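You operate a simulated robot arm through the tools that you are given. There is no shell and no other tool.

You run a simulated robot arm. Do the job below in one go: nothing can be reset, and whatever is moved stays where it is left.

JOB
Block the rail: run knob to HAND, both orange stops up, fork in, silver gate shut.
Fine: the knob comes first; the carriers on the rail stay at their stations.
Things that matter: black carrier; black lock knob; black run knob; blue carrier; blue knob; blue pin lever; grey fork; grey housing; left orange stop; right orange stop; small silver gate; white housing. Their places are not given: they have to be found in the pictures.

The check looks at the end state, three seconds after you hand in, the way a careful person would. Anything else that was tipped, shoved, dropped, spilled or broken makes it a failure.

ROBOT AND FRAMES
A 7-joint arm with a fingered hand, fixed in place. Base frame: the origin is at the foot of the arm, x ahead of it, y to its left, z up. Units: mm, rad, N and s.
With the tool pointing down near the work surface it reaches from about 180 to 740 mm from the base axis. Its first joint turns from -2.897 to 2.897 rad. Payload 4 kg.
The tool frame sits at the grasp point between the pads (the TCP): z along the fingers, y along the line on which they close. The tips reach 28 mm beyond it. The gripper opens to 168 mm. The gripper's body begins 79 mm behind the TCP. The gripper is a hand of 4 fingers: y runs from the thumb to the fingers, the wrist lies at [0, 0, -249] in the tool frame.
Orientation is that of the tool frame in the base frame, as a unit quaternion [w, x, y, z]. With the fingers straight down and closing along the base's y, the tool's x points along the base's -x, its y along +y and its z along -z.

CONTROLS
- The arm moves only by the tool jog_arm. Its argument "steps" is a list of rows, each an object (a shift or turn left out is 0) with "translation": the shift along the tool's x, y, z in mm, a list of three; "turn": the turn, a rotation vector about the tool's x, y, z in rad, a list of three. In form: [{"translation": [dx, dy, dz], "turn": [ax, ay, az]}, ...]. A call has 1 to 20 rows; each row shifts and turns the commanded pose from where the row before left it, along the tool's axes as they then stand. A row lasts 0.2 s, in which the tool goes at most 50 mm and 0.15 rad; a call with a longer step from one row to the next is refused whole. A pose out of reach is approached as far as the arm can. The call stops where the force on the tool passes 40 N (or 10 N more than at its start, if that is more) or the arm is blocked; 0.2 s more then pass. In this call time passes only in rows, and 0.2 s behind the last. It gives the time, the measured TCP pose, the force on the tool (base axes), the opening and the grip force at its end, in the units of the frame above (readings bear some noise), with the torque about the TCP (base axes, N m) and any sound that the robot's microphone picked up.
- Cameras (640 x 400 px; columns grow to the right, rows downward): "scene" is fixed at [49.4, 499.9, 1568.2]; the picture's right is [-0.88, -0.48, 0.00], its down [-0.19, 0.34, -0.92] and it looks along [0.44, -0.81, -0.39] (base axes); focal length 318 px, centre (320, 200). "wrist" rides on the gripper at [60, -60, -110] in the tool frame; the picture's right is [0.71, 0.71, 0.00], its down [-0.56, 0.56, -0.61] and it looks along [-0.43, 0.43, 0.79] (tool axes); focal length 265 px, centre (320, 200).
- get_image(camera): a new picture of that camera. The clock stands still meanwhile.
- raise_lower(by): slides the trunk up (or, below 0, down) by that many mm; the arm rides with it, the base frame stays. It gives what a move gives, with no picture.
- finger_targets(finger1, finger2, finger3, thumb_bend): sets how far each is bent, from 0 (flat) to 1 (curled in); at 0.3 the hand is open as for a grip, at 0.7 the pads meet at the TCP. One left out holds its place. A second passes; each finger stops where it meets its share of the squeeze, and holds until it gets a number again. It is the only way to open and close the hand. It gives what a move gives, with no picture; readings hold the bend of each and the force on the fingers (four entries, about 0 where the hand has none), thumb and palm.
- measure_at(camera, pixels): for up to 12 pixels [column, row] of the newest picture of that camera ("zoom" is the newest enlarged one), the place [x, y, z] in the base frame of the surface seen there, good to about 2 mm. The clock stands still meanwhile.
- enlarge(camera, box): a new picture of the part [left, top, right, bottom] of that camera's present view, enlarged. The clock stands still meanwhile.
- close_job(): hands the job in; it is judged then, once.

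Unless the task says otherwise, let go and move clear before handing in.

The tools are called after "Request:" as name(argument=value, ...) on one line, values as JSON. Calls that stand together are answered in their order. jog_arm: Moves the arm, as the interface text tells. Its arguments: {"type":"object","properties":{"steps":{"type":"array"}},"required":["steps"]} The other tools are called the same way: raise_lower (by) slides the trunk up or down; finger_targets (finger1, finger2, finger3, thumb_bend) moves the fingers one by one; get_image (camera) takes a picture; measure_at (camera, pixels) gives the place of the surface under pixels of a picture; enlarge (camera, box) takes an enlarged picture of a part of a camera's view; close_job () hands the job in.

At the start:

```text
time_s: 0.0
tool_pos: [165.1, -313.3, 1257.1]
tcp_rot: [0.0, 0.0, 1.0, 0.001]
ft_force: [-0.1, -0.4, 0.2]
ft_torque: [-0.01, 0.04, 0.0]
width: 168.1
grasp_force: 0.1
shape: jaw
bend: [0.3, 0.3, 0.3, 0.3]
finger forces: [0.0, 0.0, 0.0, 0.0, 0.0, 0.0]
trunk travel left (down, up): [-577.0, 13.0]
```

scene: 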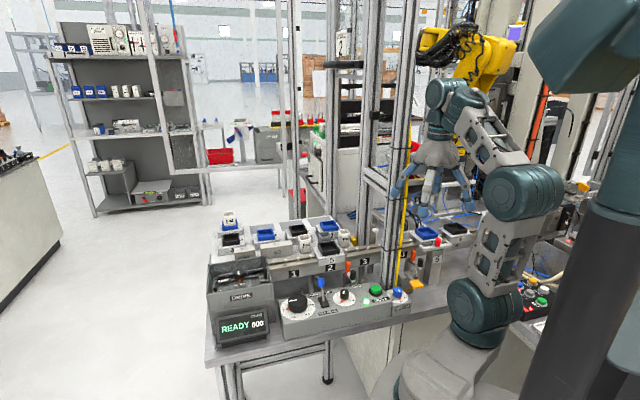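
wrist: 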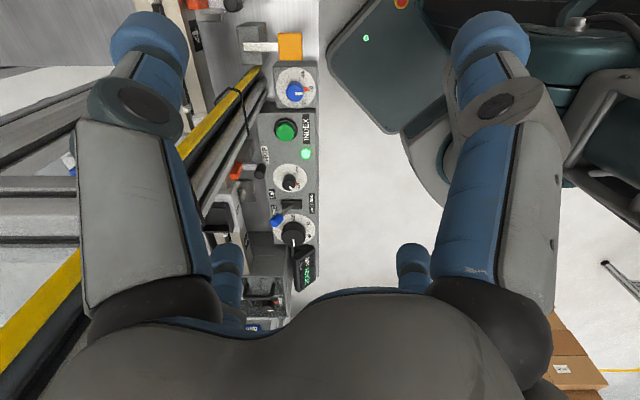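

The scene picture shows the bench with a control panel around (340,295) and a rail with carriers behind it. I'll enlarge these areas to identify the parts.

Request:
enlarge(camera="scene", box=[200, 200, 360, 350])

Request:
enlarge(camera="scene", box=[320, 200, 480, 320])

Request:
enlarge(camera="wrist", box=[190, 0, 350, 170])

Request:
enlarge(camera="wrist", box=[190, 140, 350, 340])

```text
2.67 times, centred on (280, 275) of scene
```

zoom: 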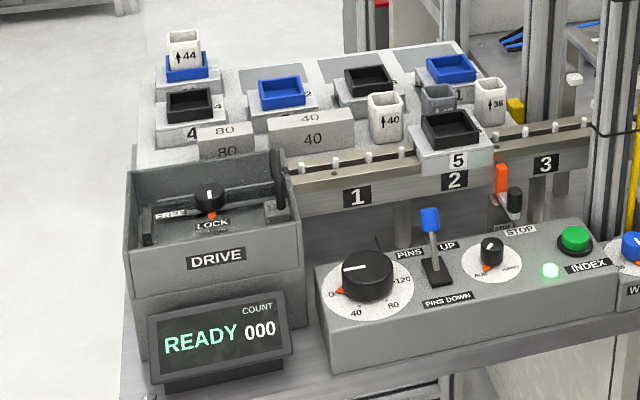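

```text
3.33 times, centred on (400, 260) of scene
```

zoom: 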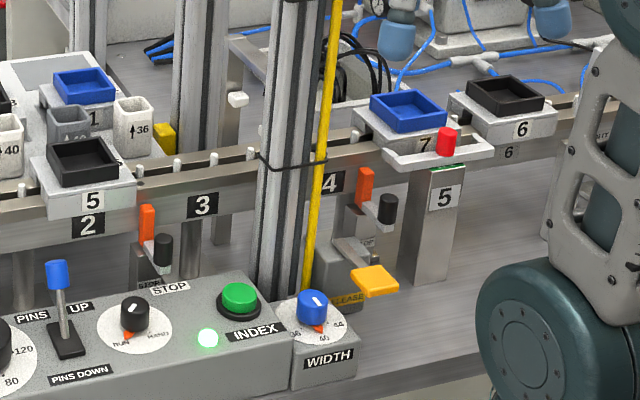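

```text
2.35 times, centred on (270, 85) of wrist
```

zoom: 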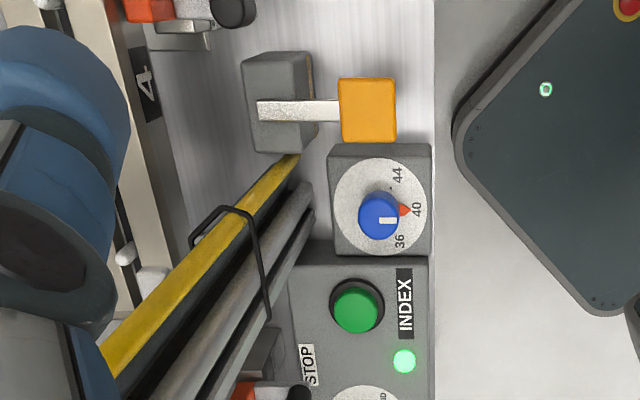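

```text
2.00 times, centred on (270, 240) of wrist
```

zoom: 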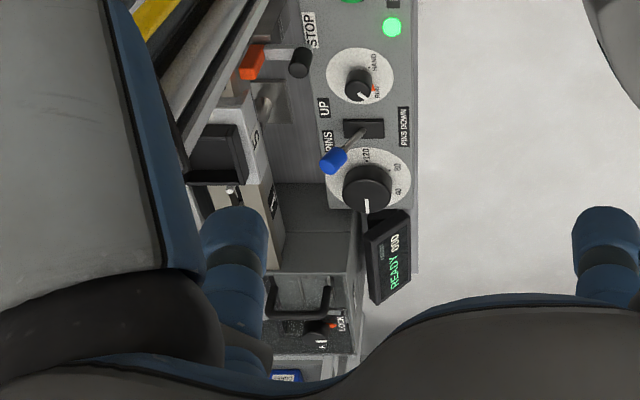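

The run knob dial, the blue pin lever, two orange stops with black handles and a white bracket with a red knob are visible. I'll zoom in closer to identify the fork and the gate.

Request:
enlarge(camera="scene", box=[390, 205, 470, 255])

Request:
enlarge(camera="scene", box=[320, 240, 400, 300])

Request:
enlarge(camera="scene", box=[390, 235, 450, 295])

Request:
enlarge(camera="scene", box=[205, 205, 285, 285])

Request:
enlarge(camera="scene", box=[280, 205, 360, 285])

```text
8.00 times, centred on (430, 230) of scene
```

zoom: 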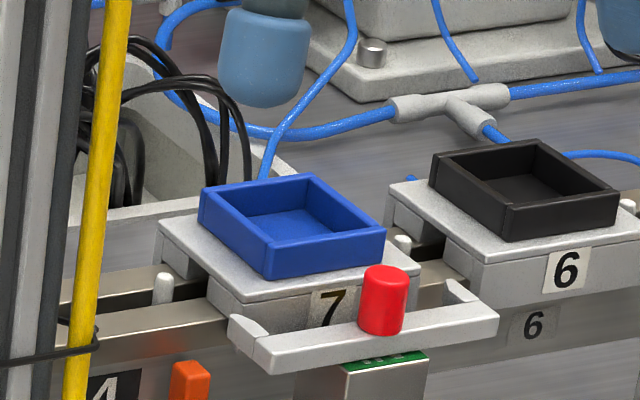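

```text
6.67 times, centred on (360, 270) of scene
```

zoom: 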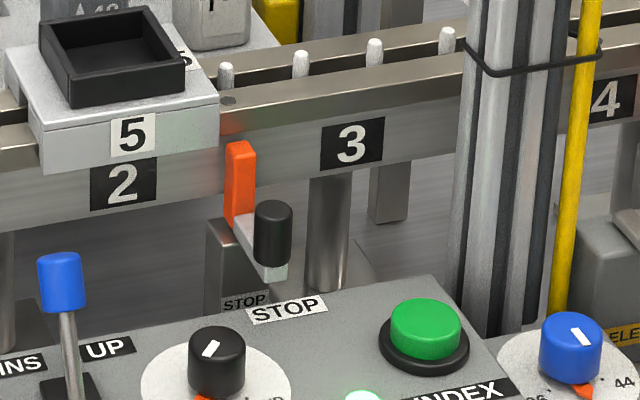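

```text
6.67 times, centred on (420, 265) of scene
```

zoom: 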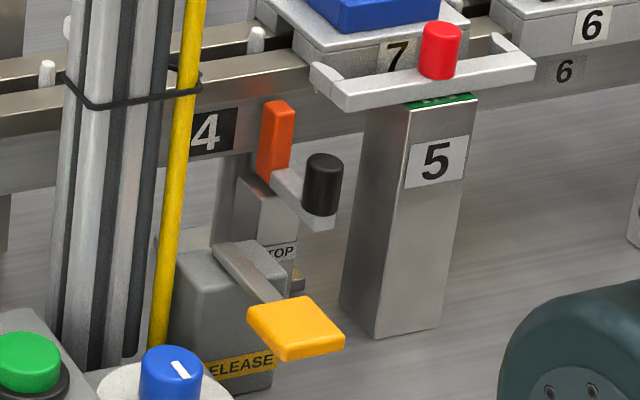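

```text
5.00 times, centred on (245, 245) of scene
```

zoom: 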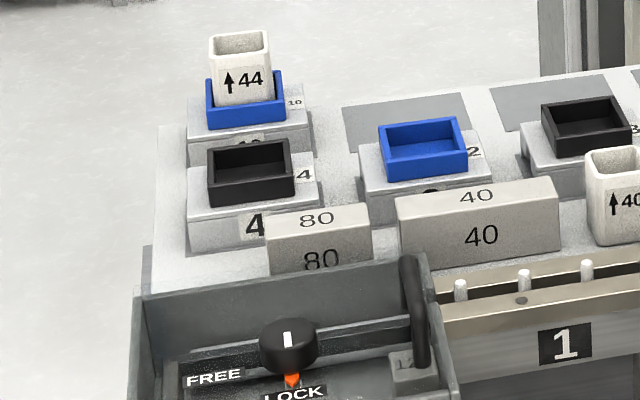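

```text
5.00 times, centred on (320, 245) of scene
```

zoom: 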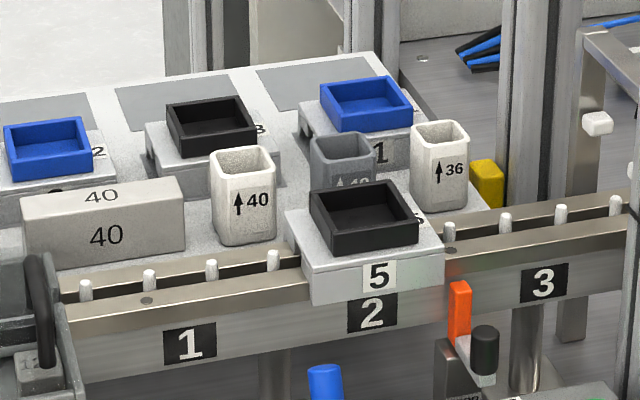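

The bracket with the red knob at station 5 looks like the fork, with prongs pointing at the rail. There is text near (470,232) partly hidden by the arm, so I'll look for the gate there and elsewhere.

Request:
enlarge(camera="scene", box=[440, 180, 520, 250])

Request:
enlarge(camera="scene", box=[510, 180, 600, 330])

Request:
enlarge(camera="scene", box=[350, 180, 420, 240])

Request:
enlarge(camera="scene", box=[205, 255, 285, 345])

```text
5.71 times, centred on (480, 215) of scene
```

zoom: 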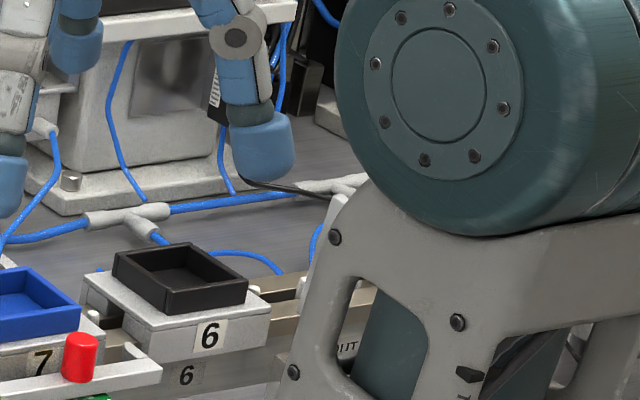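

```text
2.67 times, centred on (555, 255) of scene
```

zoom: 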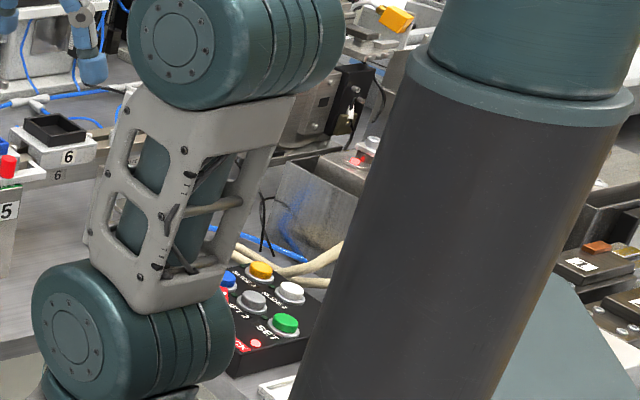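

```text
6.67 times, centred on (385, 210) of scene
```

zoom: 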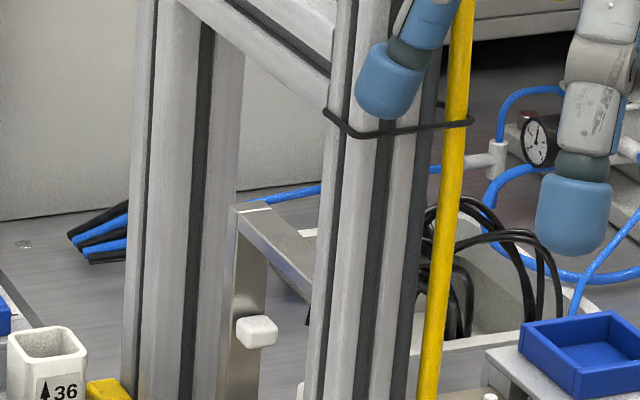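

```text
4.44 times, centred on (245, 300) of scene
```

zoom: 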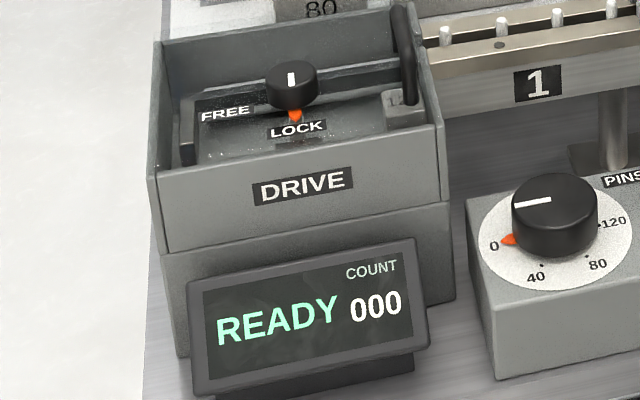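

There's a silver L bracket with a white knob behind the rail at scene (378,213), and an "OUT" label hidden by the elbow. I'll measure the main items now.

Request:
get_image(camera="scene")

Request:
measure_at(camera="scene", pixels=[[296, 302], [344, 294], [321, 284], [376, 291], [398, 293], [350, 267], [361, 274], [411, 254], [419, 257], [438, 240], [418, 285], [378, 214]])

Request:
measure_at(camera="scene", pixels=[[295, 272], [331, 268], [365, 262], [402, 253], [434, 230], [455, 228], [331, 252], [241, 276], [298, 322], [430, 280], [350, 310], [379, 203]])

```text
taken
```

scene: 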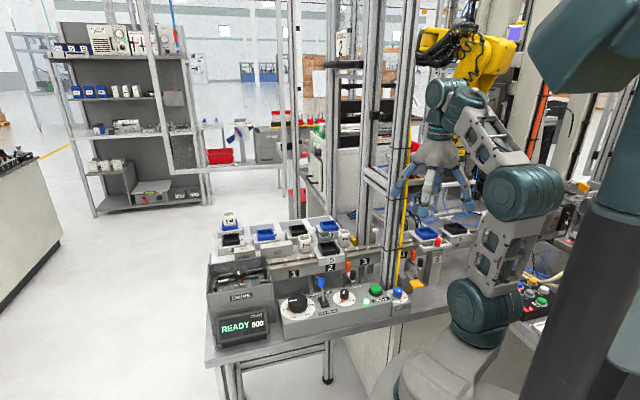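

```text
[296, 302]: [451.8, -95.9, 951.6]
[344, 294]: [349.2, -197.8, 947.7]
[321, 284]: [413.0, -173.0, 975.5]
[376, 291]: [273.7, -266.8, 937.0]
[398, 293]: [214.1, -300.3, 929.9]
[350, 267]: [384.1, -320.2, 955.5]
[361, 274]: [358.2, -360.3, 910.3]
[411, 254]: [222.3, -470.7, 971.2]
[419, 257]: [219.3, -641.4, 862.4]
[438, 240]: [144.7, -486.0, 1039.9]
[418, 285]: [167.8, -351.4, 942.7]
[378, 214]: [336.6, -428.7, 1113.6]
```

```text
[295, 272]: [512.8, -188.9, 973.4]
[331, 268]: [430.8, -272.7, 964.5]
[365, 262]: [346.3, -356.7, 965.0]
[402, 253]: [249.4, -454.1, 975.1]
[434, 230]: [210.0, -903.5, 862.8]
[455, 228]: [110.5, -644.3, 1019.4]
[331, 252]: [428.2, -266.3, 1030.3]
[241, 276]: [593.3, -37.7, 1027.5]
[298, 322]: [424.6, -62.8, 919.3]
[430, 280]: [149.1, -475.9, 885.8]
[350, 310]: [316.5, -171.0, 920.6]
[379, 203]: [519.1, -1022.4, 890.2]
```

I'll measure precisely through enlarged views, starting with the stops, fork and posts.

Request:
enlarge(camera="scene", box=[390, 235, 450, 295])

Request:
measure_at(camera="zoom", pixels=[[275, 140], [278, 105], [322, 165], [322, 205], [310, 222], [440, 50], [440, 75], [325, 85], [520, 62], [425, 97], [436, 163], [295, 330]])

Request:
measure_at(camera="zoom", pixels=[[205, 130], [85, 50], [110, 150], [185, 130], [260, 160], [270, 215], [280, 250], [225, 290], [400, 70], [400, 50], [200, 25], [172, 370]])

Request:
enlarge(camera="scene", box=[320, 240, 400, 300])

Request:
measure_at(camera="zoom", pixels=[[240, 185], [243, 148], [272, 215], [272, 245], [255, 255], [225, 250], [217, 340], [220, 365], [267, 390], [62, 265], [72, 340], [300, 350]])

Request:
measure_at(camera="zoom", pixels=[[130, 180], [115, 50], [350, 140], [350, 85], [350, 55], [301, 60], [375, 50], [410, 360], [425, 320], [575, 340], [240, 285], [480, 200]])

```text
6.67 times, centred on (420, 265) of scene
```

zoom: 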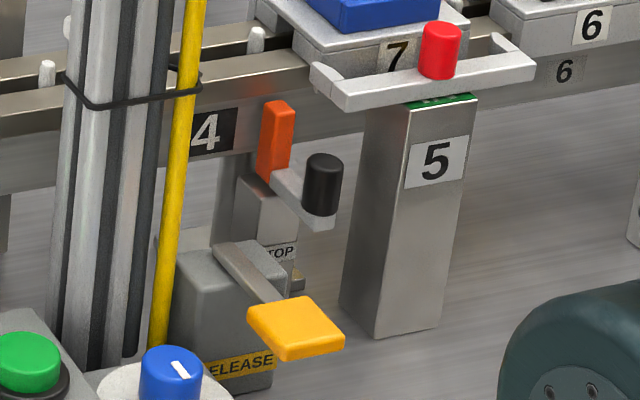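

```text
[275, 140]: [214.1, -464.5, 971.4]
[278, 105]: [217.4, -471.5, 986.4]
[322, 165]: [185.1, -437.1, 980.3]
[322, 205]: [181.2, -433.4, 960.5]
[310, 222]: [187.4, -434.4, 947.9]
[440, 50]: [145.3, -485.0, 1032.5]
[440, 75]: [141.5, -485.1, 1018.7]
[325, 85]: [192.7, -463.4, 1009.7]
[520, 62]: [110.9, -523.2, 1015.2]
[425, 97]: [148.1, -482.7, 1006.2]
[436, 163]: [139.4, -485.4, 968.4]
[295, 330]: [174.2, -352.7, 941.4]
```

```text
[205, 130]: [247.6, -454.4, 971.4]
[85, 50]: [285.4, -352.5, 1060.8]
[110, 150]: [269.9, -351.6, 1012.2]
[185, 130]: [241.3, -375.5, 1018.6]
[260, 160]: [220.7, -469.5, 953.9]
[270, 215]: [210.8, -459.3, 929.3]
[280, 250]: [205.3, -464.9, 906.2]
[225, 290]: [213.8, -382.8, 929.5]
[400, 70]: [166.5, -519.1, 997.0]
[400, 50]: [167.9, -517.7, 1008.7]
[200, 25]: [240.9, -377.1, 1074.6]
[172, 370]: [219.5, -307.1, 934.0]
```

```text
6.67 times, centred on (360, 270) of scene
```

zoom: 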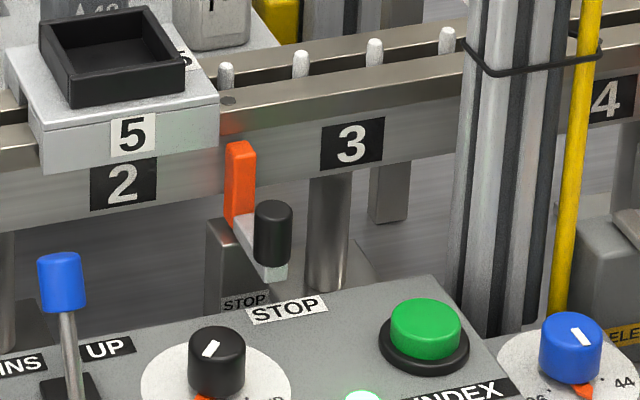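

```text
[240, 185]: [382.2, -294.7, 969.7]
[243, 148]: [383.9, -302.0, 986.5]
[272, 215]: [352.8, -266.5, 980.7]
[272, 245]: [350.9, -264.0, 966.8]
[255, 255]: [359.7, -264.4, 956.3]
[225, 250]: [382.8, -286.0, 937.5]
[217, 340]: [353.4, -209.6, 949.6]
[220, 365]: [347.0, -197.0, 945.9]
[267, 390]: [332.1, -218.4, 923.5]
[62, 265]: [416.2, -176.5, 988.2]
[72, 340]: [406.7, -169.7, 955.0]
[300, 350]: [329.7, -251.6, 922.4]
```

```text
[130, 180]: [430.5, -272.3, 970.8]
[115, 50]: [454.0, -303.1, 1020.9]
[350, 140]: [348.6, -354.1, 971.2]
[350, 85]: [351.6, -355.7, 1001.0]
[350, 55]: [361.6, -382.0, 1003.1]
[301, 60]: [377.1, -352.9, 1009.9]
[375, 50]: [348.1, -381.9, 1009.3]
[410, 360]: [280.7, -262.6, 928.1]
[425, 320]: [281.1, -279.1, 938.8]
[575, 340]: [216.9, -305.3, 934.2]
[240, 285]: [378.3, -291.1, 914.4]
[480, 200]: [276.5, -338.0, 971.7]
```

Positions are becoming clear: the rail runs along the 45° direction, and the stops have black handles in front. I'll look closely at the run dial with both cameras.

Request:
enlarge(camera="wrist", box=[265, 155, 325, 200])

Request:
enlarge(camera="scene", box=[322, 280, 372, 315])

Request:
measure_at(camera="zoom", pixels=[[275, 140], [275, 95], [235, 215], [205, 190], [370, 230], [290, 265], [265, 212], [320, 250]])

```text
8.89 times, centred on (295, 178) of wrist
```

zoom: 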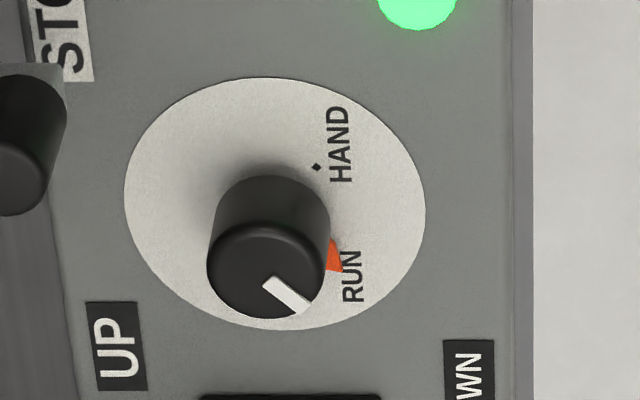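

```text
11.43 times, centred on (347, 298) of scene
```

zoom: 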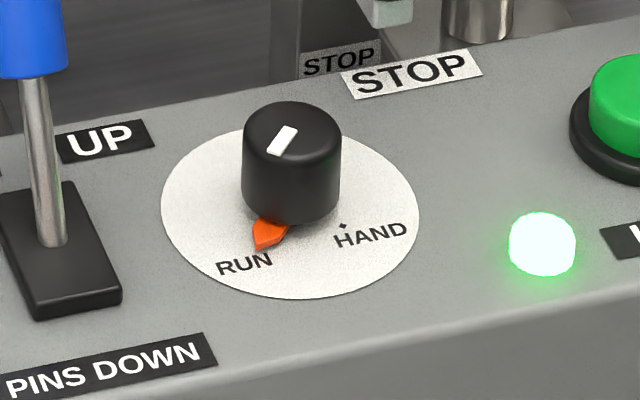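

```text
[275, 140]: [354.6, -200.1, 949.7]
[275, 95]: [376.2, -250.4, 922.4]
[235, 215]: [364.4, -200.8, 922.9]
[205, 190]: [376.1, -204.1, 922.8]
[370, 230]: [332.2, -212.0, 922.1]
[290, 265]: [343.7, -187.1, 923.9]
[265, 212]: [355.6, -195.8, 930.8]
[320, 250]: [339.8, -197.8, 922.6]
```

The run knob sits near (349,-207), pointer at RUN, with the HAND mark about 90–100° counterclockwise seen from above. I'll look at the hand itself to learn its finger geometry before moving.

Request:
enlarge(camera="scene", box=[380, 60, 520, 220])

Request:
measure_at(camera="zoom", pixels=[[190, 335], [290, 335], [310, 355], [420, 330], [240, 280], [400, 270], [310, 230], [260, 150]])

Request:
get_image(camera="wrist")

Request:
measure_at(camera="wrist", pixels=[[150, 40], [490, 40], [228, 290], [412, 260], [150, 250], [500, 200], [300, 330], [290, 184], [242, 30], [289, 46], [270, 300], [60, 200]])

```text
2.50 times, centred on (450, 140) of scene
```

zoom: 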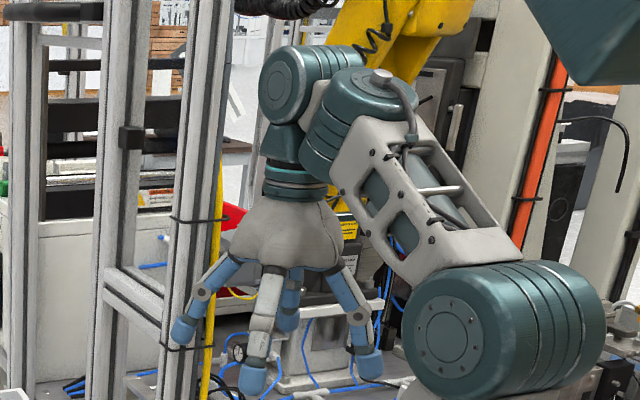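

```text
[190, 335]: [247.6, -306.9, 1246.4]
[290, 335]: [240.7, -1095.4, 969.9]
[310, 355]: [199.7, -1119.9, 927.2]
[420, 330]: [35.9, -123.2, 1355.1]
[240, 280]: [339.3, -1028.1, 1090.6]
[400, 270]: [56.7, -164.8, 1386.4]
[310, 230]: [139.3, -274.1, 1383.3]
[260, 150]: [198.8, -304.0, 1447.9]
```

```text
taken
```

wrist: 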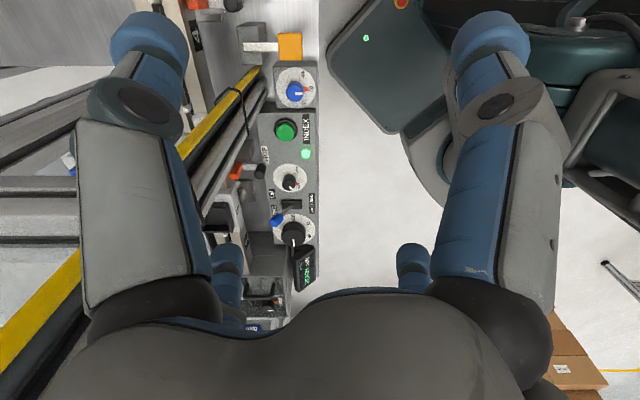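

```text
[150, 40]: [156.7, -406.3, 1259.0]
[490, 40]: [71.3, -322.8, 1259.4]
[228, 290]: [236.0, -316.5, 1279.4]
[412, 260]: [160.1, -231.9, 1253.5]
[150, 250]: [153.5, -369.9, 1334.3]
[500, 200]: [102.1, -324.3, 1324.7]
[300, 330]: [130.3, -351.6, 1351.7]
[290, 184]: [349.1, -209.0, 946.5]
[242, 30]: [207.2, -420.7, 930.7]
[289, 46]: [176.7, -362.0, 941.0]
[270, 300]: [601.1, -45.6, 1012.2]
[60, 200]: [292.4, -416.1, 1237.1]
```

The wrist measurements show four fingertips arranged as a cross about the TCP: thumb at -y, the others at +y, +x and -x, each about 90 mm out. A tall post stands near (285,-352), so I'll first back the hand away from it toward the operator side.

Request:
jog_arm(steps=[{"translation": [25, 25, 0]}, {"translation": [25, 25, 0]}])

Request:
finger_targets(finger1=0.55, finger2=0.55, finger3=0.55, thumb_bend=0.55)

Request:
get_image(camera="wrist")

Request:
enlarge(camera="scene", box=[380, 60, 520, 220])

```text
time_s: 0.6
tool_pos: [114.2, -263.4, 1259.3]
tcp_rot: [0.001, 0.0, 1.0, 0.0]
ft_force: [1.0, 0.9, 1.1]
ft_torque: [0.0, -0.01, 0.01]
width: 167.7
grasp_force: 0.0
shape: jaw
bend: [0.3, 0.3, 0.3, 0.3]
finger forces: [0.0, 0.1, 0.0, 0.1, 0.1, 0.1]
trunk travel left (down, up): [-577.0, 13.0]
```

```text
time_s: 1.6
tool_pos: [114.8, -263.5, 1258.1]
tcp_rot: [0.0, -0.001, 1.0, 0.0]
ft_force: [-1.4, 0.6, 0.3]
ft_torque: [-0.01, 0.01, 0.01]
width: 42.5
grasp_force: 0.0
shape: fingers
bend: [0.55, 0.55, 0.55, 0.55]
finger forces: [0.0, 0.0, 0.0, 0.0, 0.0, 0.1]
trunk travel left (down, up): [-577.0, 13.0]
```

```text
taken
```

wrist: 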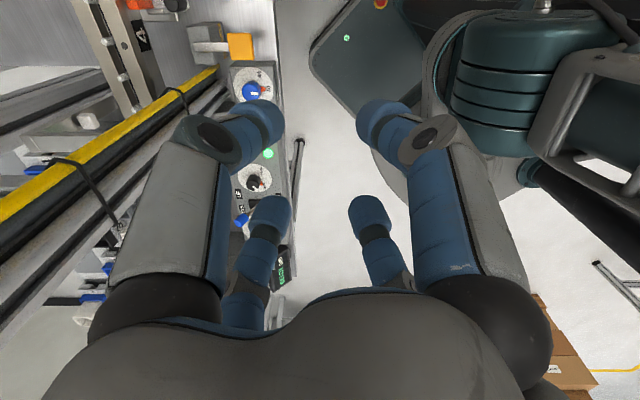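

```text
2.50 times, centred on (450, 140) of scene
```

zoom: 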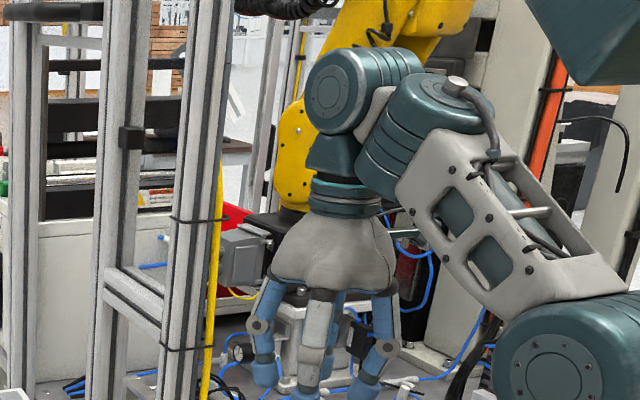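

The hand at bend 0.55 shows a 42.5 mm opening with knuckles at roughly (205,135) and (430,135). I'll measure those, and look at the far rail end which may now be uncovered.

Request:
measure_at(camera="wrist", pixels=[[195, 135], [255, 120], [425, 140], [380, 120], [130, 230], [500, 240], [140, 310], [275, 215], [370, 215], [300, 330], [255, 270], [380, 270]])

Request:
enlarge(camera="scene", box=[420, 180, 540, 270])

Request:
get_image(camera="scene")

```text
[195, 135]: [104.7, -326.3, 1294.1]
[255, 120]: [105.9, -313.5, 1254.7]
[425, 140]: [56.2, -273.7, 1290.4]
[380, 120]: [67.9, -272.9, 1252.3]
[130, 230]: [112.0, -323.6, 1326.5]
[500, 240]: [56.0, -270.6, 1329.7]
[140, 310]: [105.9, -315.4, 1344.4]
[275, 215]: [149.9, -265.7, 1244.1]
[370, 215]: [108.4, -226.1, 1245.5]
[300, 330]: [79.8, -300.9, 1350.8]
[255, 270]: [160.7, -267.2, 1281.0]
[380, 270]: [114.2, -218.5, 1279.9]
```

```text
4.44 times, centred on (480, 225) of scene
```

zoom: 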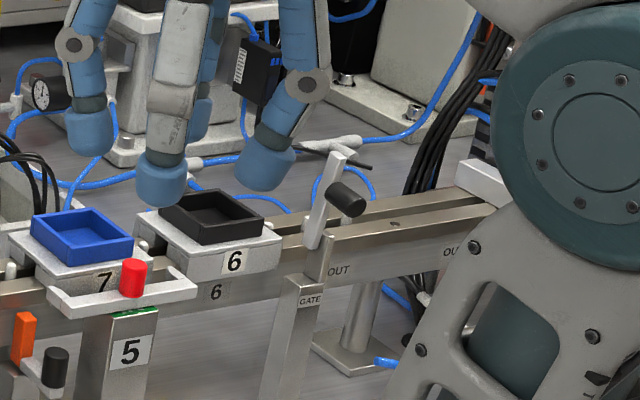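

```text
taken
```

scene: 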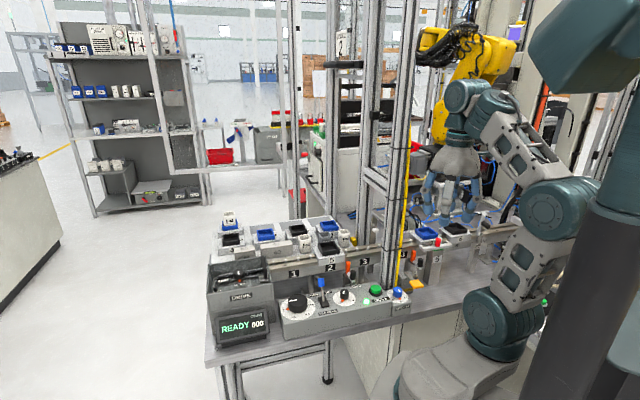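

The gate is now visible at scene (486,222): a silver arm on a "GATE" post, standing up, with a black handle. I'll enlarge and measure it.

Request:
enlarge(camera="scene", box=[462, 200, 512, 260])

Request:
measure_at(camera="zoom", pixels=[[265, 175], [290, 95], [305, 55], [345, 130], [370, 150], [325, 125], [260, 225], [230, 245], [215, 280], [265, 205], [380, 200], [330, 230]])

Request:
measure_at(camera="zoom", pixels=[[245, 180], [275, 195], [250, 160], [150, 150], [160, 180], [120, 110], [420, 160], [200, 160], [285, 260], [290, 150], [315, 70], [240, 205]])

```text
6.67 times, centred on (487, 230) of scene
```

zoom: 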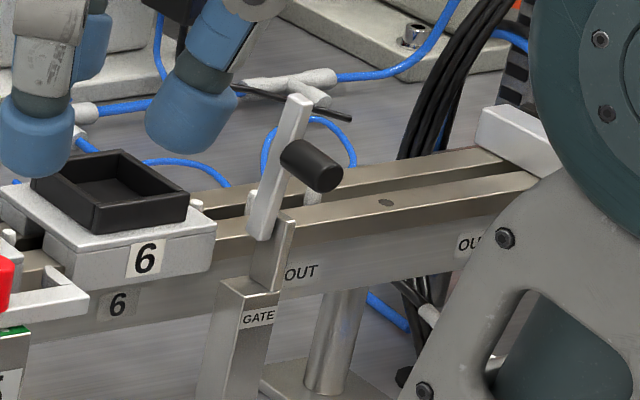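

```text
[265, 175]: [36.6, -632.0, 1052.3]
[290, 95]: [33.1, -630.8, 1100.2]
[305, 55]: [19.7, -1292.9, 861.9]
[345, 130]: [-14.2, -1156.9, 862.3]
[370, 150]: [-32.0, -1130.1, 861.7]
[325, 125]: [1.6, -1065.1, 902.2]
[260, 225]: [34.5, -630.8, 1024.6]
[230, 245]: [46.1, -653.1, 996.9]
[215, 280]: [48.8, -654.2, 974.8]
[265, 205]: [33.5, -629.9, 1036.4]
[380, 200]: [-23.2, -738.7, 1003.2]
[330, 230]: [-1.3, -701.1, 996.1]
```

```text
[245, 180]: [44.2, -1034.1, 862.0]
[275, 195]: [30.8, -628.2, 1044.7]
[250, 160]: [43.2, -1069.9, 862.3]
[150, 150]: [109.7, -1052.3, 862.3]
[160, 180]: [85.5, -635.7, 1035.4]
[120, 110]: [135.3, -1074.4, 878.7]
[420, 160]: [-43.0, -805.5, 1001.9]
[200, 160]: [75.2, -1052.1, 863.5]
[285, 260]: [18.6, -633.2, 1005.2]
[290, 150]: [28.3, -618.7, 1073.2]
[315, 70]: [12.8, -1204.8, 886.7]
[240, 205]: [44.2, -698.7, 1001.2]
```

I'll re-measure the gate handle pixels directly (around zoom (310,165)).

Request:
measure_at(camera="zoom", pixels=[[310, 165], [290, 155], [300, 150], [330, 178], [325, 165], [300, 172], [298, 105], [285, 110], [262, 195], [268, 230], [275, 240], [250, 290]])

```text
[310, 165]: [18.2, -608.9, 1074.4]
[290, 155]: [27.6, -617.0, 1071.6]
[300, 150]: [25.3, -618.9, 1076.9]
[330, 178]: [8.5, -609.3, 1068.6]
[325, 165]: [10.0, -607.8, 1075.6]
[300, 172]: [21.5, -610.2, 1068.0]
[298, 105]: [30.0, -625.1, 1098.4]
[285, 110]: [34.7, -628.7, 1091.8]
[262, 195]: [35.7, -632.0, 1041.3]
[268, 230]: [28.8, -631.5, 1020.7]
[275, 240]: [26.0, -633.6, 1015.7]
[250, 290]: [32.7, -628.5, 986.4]
```

The gate's handle points toward the operator from the upright bar (about z 1072), so it swings over the rail. Now I'll learn which finger is which by flattening finger1 only.

Request:
finger_targets(finger1=0.0)

Request:
get_image(camera="wrist")

Request:
enlarge(camera="scene", box=[400, 80, 520, 230])

```text
time_s: 2.6
tool_pos: [113.6, -263.3, 1257.1]
tcp_rot: [-0.001, 0.001, 1.0, 0.0]
ft_force: [-0.3, -0.8, 0.3]
ft_torque: [-0.03, -0.01, 0.02]
width: 120.7
grasp_force: 0.0
shape: fingers
bend: [0.0, 0.55, 0.55, 0.55]
finger forces: [0.0, 0.0, 0.1, 0.0, 0.0, 0.0]
trunk travel left (down, up): [-577.0, 13.0]
```

```text
taken
```

wrist: 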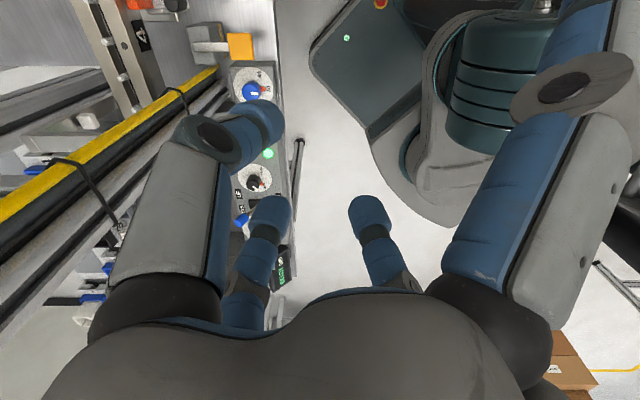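

```text
2.67 times, centred on (460, 155) of scene
```

zoom: 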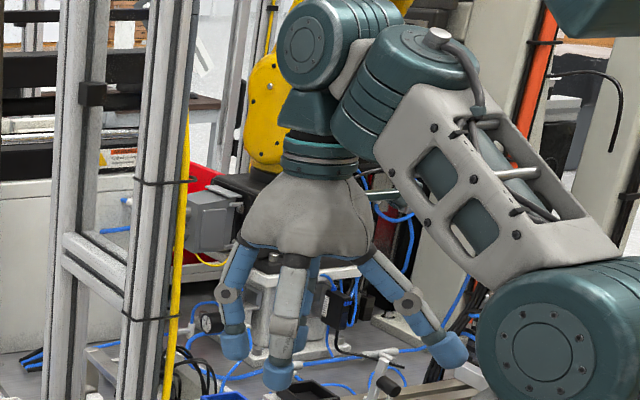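

Finger1 is the one on tool +x (base -x). I'll measure its flat tip and knuckle.

Request:
measure_at(camera="zoom", pixels=[[452, 350], [408, 300], [380, 270], [435, 335], [275, 375], [285, 330], [235, 345], [232, 297], [305, 220], [360, 225]])

```text
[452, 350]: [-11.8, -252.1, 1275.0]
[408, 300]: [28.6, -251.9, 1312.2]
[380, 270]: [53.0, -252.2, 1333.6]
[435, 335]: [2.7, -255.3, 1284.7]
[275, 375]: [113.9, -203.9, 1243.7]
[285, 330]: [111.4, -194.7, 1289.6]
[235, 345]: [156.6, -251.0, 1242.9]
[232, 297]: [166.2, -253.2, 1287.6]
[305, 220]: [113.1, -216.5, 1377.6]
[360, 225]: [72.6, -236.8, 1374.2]
```

Finger geometry is known: at 0.55 the tips sit 21 mm out and the knuckles about 60 mm out. I'll restore finger1, then travel above the run knob at a safe height and yaw 50° clockwise, so the fingers avoid the stop handle and pin lever.

Request:
finger_targets(finger1=0.55)

Request:
jog_arm(steps=[{"translation": [-39.2, 9.4, 22]}, {"translation": [-39.2, 9.4, 22]}, {"translation": [-39.2, 9.4, 22]}, {"translation": [-39.2, 9.4, 22]}, {"translation": [-39.2, 9.4, 22]}, {"translation": [-39.2, 9.4, 22]}, {"turn": [0, 0, 0.145]}, {"turn": [0, 0, 0.145]}, {"turn": [0, 0, 0.145]}, {"turn": [0, 0, 0.145]}, {"turn": [0, 0, 0.145]}, {"turn": [0, 0, 0.145]}])

Request:
get_image(camera="wrist")

Request:
get_image(camera="scene")

```text
time_s: 3.6
tool_pos: [114.5, -263.9, 1258.2]
tcp_rot: [-0.001, 0.0, 1.0, 0.0]
ft_force: [-0.5, -0.8, -0.3]
ft_torque: [-0.02, 0.01, 0.01]
width: 42.6
grasp_force: 0.1
shape: fingers
bend: [0.55, 0.55, 0.55, 0.55]
finger forces: [0.0, 0.0, 0.1, 0.0, 0.1, 0.1]
trunk travel left (down, up): [-577.0, 13.0]
```

```text
time_s: 6.2
tool_pos: [350.9, -206.0, 1126.0]
tcp_rot: [0.0, 0.423, 0.906, 0.0]
ft_force: [-0.5, -0.7, 0.5]
ft_torque: [-0.01, 0.03, 0.0]
width: 42.3
grasp_force: 0.0
shape: fingers
bend: [0.55, 0.55, 0.55, 0.55]
finger forces: [0.1, 0.0, 0.0, 0.0, 0.1, 0.0]
trunk travel left (down, up): [-577.0, 13.0]
```

```text
taken
```

wrist: 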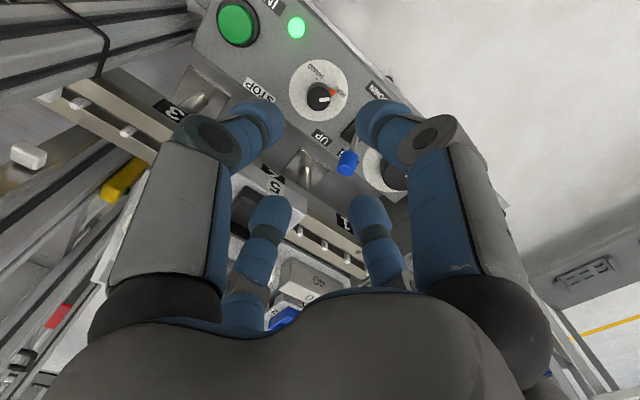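

```text
taken
```

scene: 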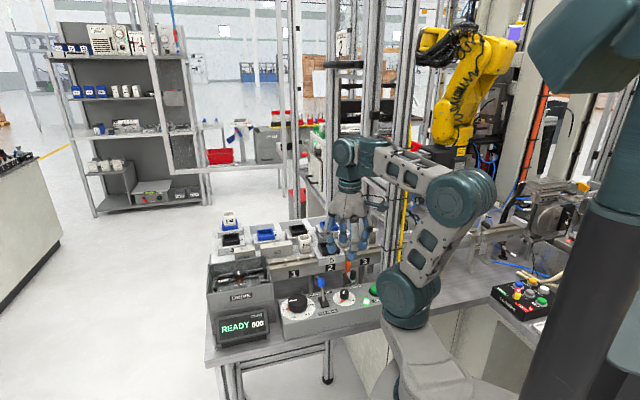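

The knob appears at wrist (319,97), almost exactly where the tool axis projects at that depth (320,97). I'll zoom to fine-check alignment.

Request:
enlarge(camera="wrist", box=[280, 50, 360, 125])

Request:
measure_at(camera="zoom", pixels=[[320, 215], [335, 260], [285, 245], [365, 245], [325, 300], [320, 100], [175, 200], [490, 200], [320, 330], [385, 200]])

Request:
enlarge(camera="scene", box=[440, 190, 530, 270])

```text
5.33 times, centred on (320, 88) of wrist
```

zoom: 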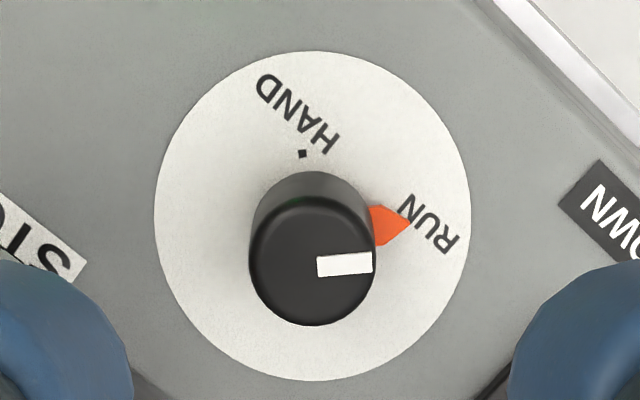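

```text
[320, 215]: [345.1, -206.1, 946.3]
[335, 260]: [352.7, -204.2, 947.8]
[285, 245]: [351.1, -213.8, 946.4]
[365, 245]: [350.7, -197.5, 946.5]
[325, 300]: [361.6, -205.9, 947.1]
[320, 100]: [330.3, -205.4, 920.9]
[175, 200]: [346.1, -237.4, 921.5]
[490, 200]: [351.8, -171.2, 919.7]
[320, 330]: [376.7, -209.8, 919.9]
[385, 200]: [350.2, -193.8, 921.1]
```

```text
5.00 times, centred on (485, 230) of scene
```

zoom: 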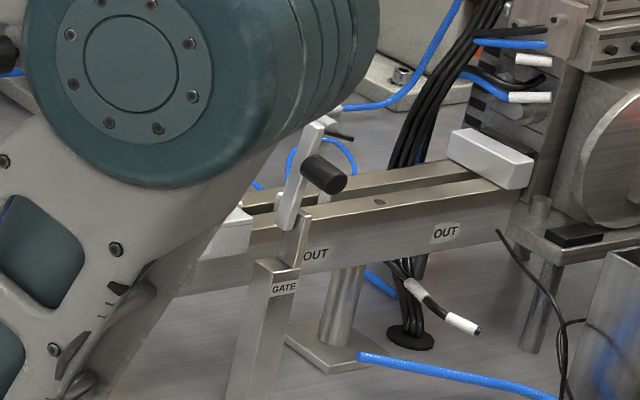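

The knob axis is at about (351.5,-208), with the pointer near 85° and HAND near 187°. I'll correct about 2 mm, descend part way and check clearance around the knob, lever and stop handle.

Request:
jog_arm(steps=[{"translation": [-1.9, -0.8, 30]}, {"translation": [0, 0, 30]}, {"translation": [0, 0, 30]}, {"translation": [0, 0, 25]}])

Request:
get_image(camera="wrist")

Request:
enlarge(camera="scene", box=[290, 180, 410, 320])

```text
time_s: 7.2
tool_pos: [350.7, -209.1, 1011.1]
tcp_rot: [0.001, 0.423, 0.906, 0.0]
ft_force: [0.4, -0.6, -0.4]
ft_torque: [0.02, -0.03, -0.02]
width: 42.5
grasp_force: 0.1
shape: fingers
bend: [0.55, 0.55, 0.55, 0.55]
finger forces: [0.0, 0.1, 0.0, 0.0, 0.1, 0.1]
trunk travel left (down, up): [-577.0, 13.0]
```

```text
taken
```

wrist: 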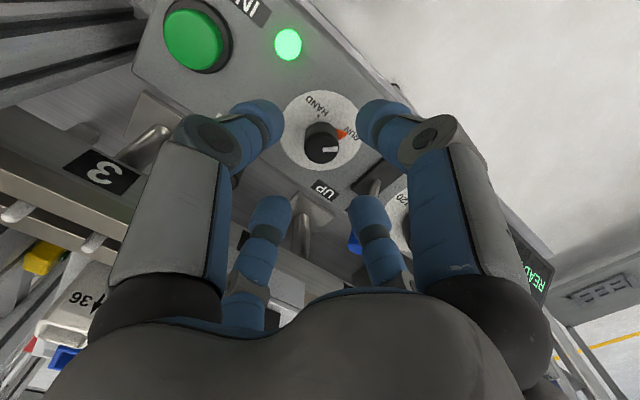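

```text
2.86 times, centred on (350, 250) of scene
```

zoom: 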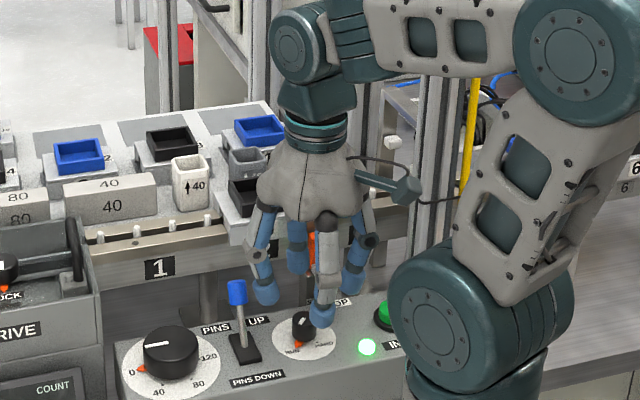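

The hand is above the knob, with the lever between fingers. I'll zoom for a fine alignment check.

Request:
enlarge(camera="wrist", box=[270, 80, 370, 200])

```text
3.33 times, centred on (320, 140) of wrist
```

zoom: 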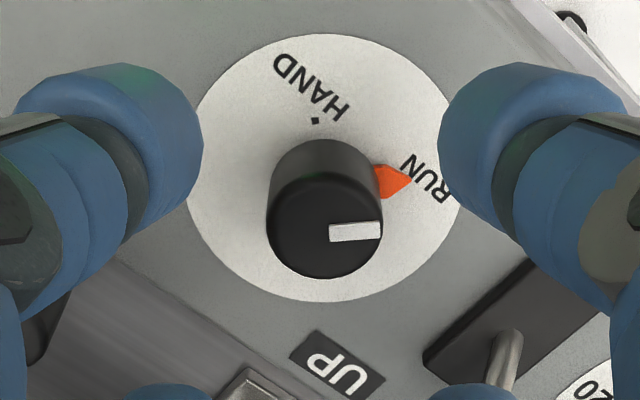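

The knob is about 1.7 mm further in +x and 0.8 mm in +y than the tool axis. I'll correct and descend gently until the tips straddle the knob.

Request:
jog_arm(steps=[{"translation": [-0.5, 1.8, 15]}, {"translation": [0, 0, 15]}, {"translation": [0, 0, 10]}, {"translation": [0, 0, 10]}])

Request:
get_image(camera="wrist")

Request:
enlarge(camera="scene", box=[310, 240, 390, 320])

```text
time_s: 8.2
tool_pos: [352.6, -207.3, 961.4]
tcp_rot: [0.0, 0.422, 0.907, -0.001]
ft_force: [-0.1, -0.8, -0.1]
ft_torque: [0.02, -0.01, 0.01]
width: 42.1
grasp_force: 0.0
shape: fingers
bend: [0.55, 0.55, 0.55, 0.55]
finger forces: [0.1, 0.0, 0.1, 0.0, 0.1, 0.0]
trunk travel left (down, up): [-577.0, 13.0]
```

```text
taken
```

wrist: 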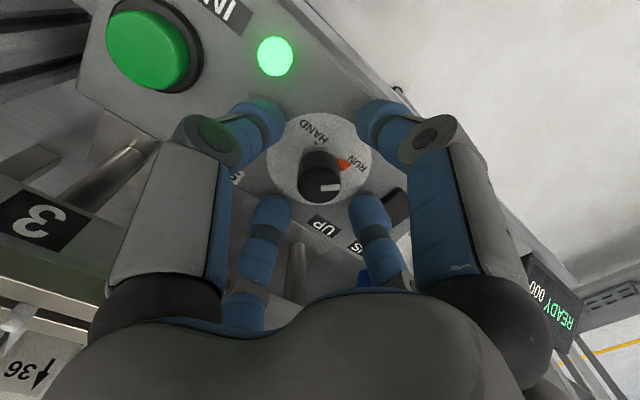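

```text
5.00 times, centred on (350, 280) of scene
```

zoom: 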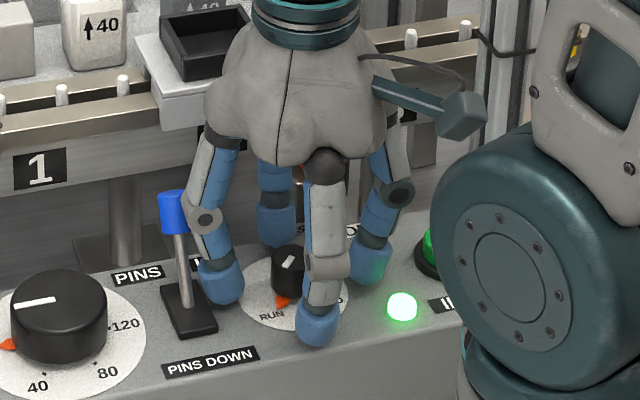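

All four tips surround the knob with no contact force. I'll close onto it.

Request:
finger_targets(finger1=0.65, finger2=0.65, finger3=0.65, thumb_bend=0.65)

Request:
get_image(camera="wrist")

```text
time_s: 9.2
tool_pos: [351.9, -208.0, 961.2]
tcp_rot: [0.0, 0.421, 0.907, 0.0]
ft_force: [0.5, 0.0, -1.1]
ft_torque: [-0.06, -0.02, 0.02]
width: 13.6
grasp_force: 1.7
shape: fingers
bend: [0.65, 0.64, 0.63, 0.65]
finger forces: [0.2, 1.3, 1.7, 0.0, 0.5, 0.0]
trunk travel left (down, up): [-577.0, 13.0]
```

```text
taken
```

wrist: 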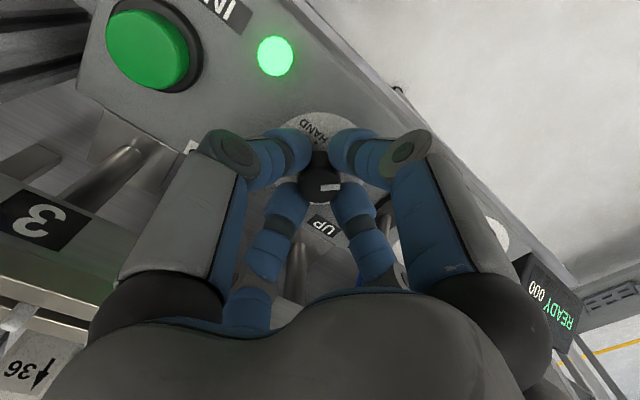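

Light contact on the knob. I'll squeeze a bit more.

Request:
finger_targets(finger1=0.72, finger2=0.72, finger3=0.72, thumb_bend=0.72)

```text
time_s: 10.2
tool_pos: [351.3, -206.8, 961.5]
tcp_rot: [-0.001, 0.422, 0.907, 0.0]
ft_force: [-2.4, -0.5, -4.8]
ft_torque: [-0.01, 0.03, 0.01]
width: 10.5
grasp_force: 15.6
shape: fingers
bend: [0.66, 0.64, 0.64, 0.66]
finger forces: [6.5, 7.3, 7.3, 0.1, 9.7, 0.1]
trunk travel left (down, up): [-577.0, 13.0]
```

The grip is firm at about 7–10 N per finger. Now I turn counterclockwise seen from above by about 0.5 rad (negative about tool z).

Request:
jog_arm(steps=[{"turn": [0, 0, -0.1]}, {"turn": [0, 0, -0.1]}, {"turn": [0, 0, -0.1]}, {"turn": [0, 0, -0.1]}, {"turn": [0, 0, -0.1]}])

Request:
get_image(camera="wrist")

Request:
enlarge(camera="scene", box=[310, 240, 390, 320])

```text
time_s: 11.4
tool_pos: [351.6, -209.5, 961.4]
tcp_rot: [0.0, 0.184, 0.983, 0.001]
ft_force: [-3.0, -7.0, -2.4]
ft_torque: [-0.18, 0.04, -0.05]
width: 10.6
grasp_force: 16.8
shape: fingers
bend: [0.66, 0.64, 0.64, 0.66]
finger forces: [6.7, 7.0, 7.8, 0.0, 12.1, 0.0]
trunk travel left (down, up): [-577.0, 13.0]
```

```text
taken
```

wrist: 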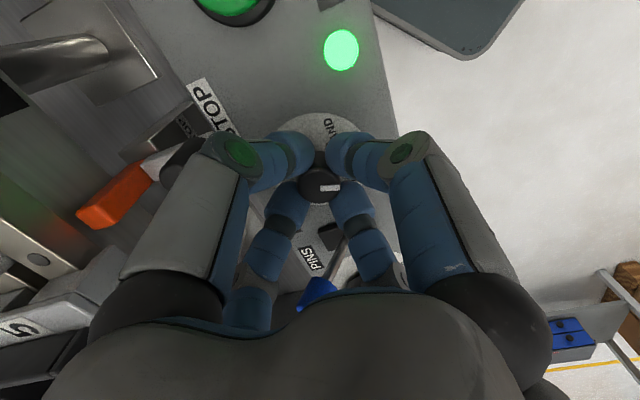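

```text
5.00 times, centred on (350, 280) of scene
```

zoom: 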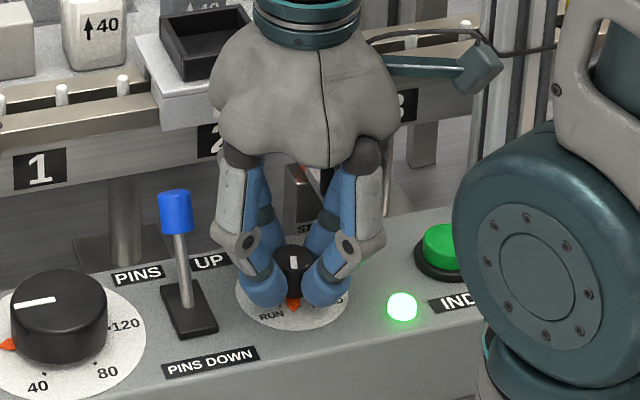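

The knob turned with the hand; its pointer at scene zoom (293,305) now faces the front. I'll open slightly, rotate back about 0.5 rad, and regrip.

Request:
finger_targets(finger1=0.59, finger2=0.59, finger3=0.59, thumb_bend=0.59)

Request:
jog_arm(steps=[{"turn": [0, 0, 0.1]}, {"turn": [0, 0, 0.1]}, {"turn": [0, 0, 0.1]}, {"turn": [0, 0, 0.1]}, {"turn": [0, 0, 0.12]}])

Request:
get_image(camera="wrist")

Request:
enlarge(camera="scene", box=[310, 240, 390, 320])

```text
time_s: 12.4
tool_pos: [350.6, -207.6, 960.9]
tcp_rot: [0.0, 0.184, 0.983, 0.0]
ft_force: [0.3, -0.2, -0.6]
ft_torque: [-0.01, -0.01, 0.0]
width: 29.6
grasp_force: 0.1
shape: fingers
bend: [0.59, 0.59, 0.59, 0.59]
finger forces: [0.1, 0.1, 0.0, 0.0, 0.0, 0.0]
trunk travel left (down, up): [-577.0, 13.0]
```

```text
time_s: 13.6
tool_pos: [352.1, -207.2, 961.2]
tcp_rot: [0.0, 0.431, 0.902, -0.001]
ft_force: [-0.3, -1.0, 0.7]
ft_torque: [0.01, -0.02, 0.01]
width: 29.6
grasp_force: 0.0
shape: fingers
bend: [0.59, 0.59, 0.59, 0.59]
finger forces: [0.0, 0.0, 0.0, 0.1, 0.1, 0.0]
trunk travel left (down, up): [-577.0, 13.0]
```

```text
taken
```

wrist: 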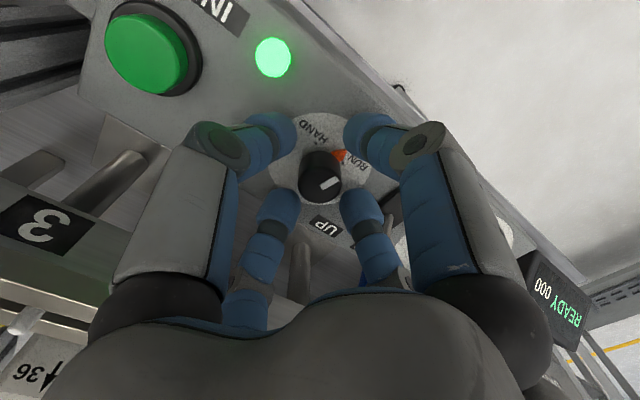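

```text
5.00 times, centred on (350, 280) of scene
```

zoom: 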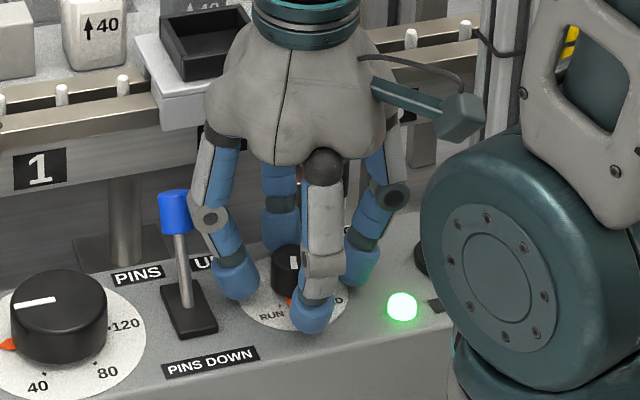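

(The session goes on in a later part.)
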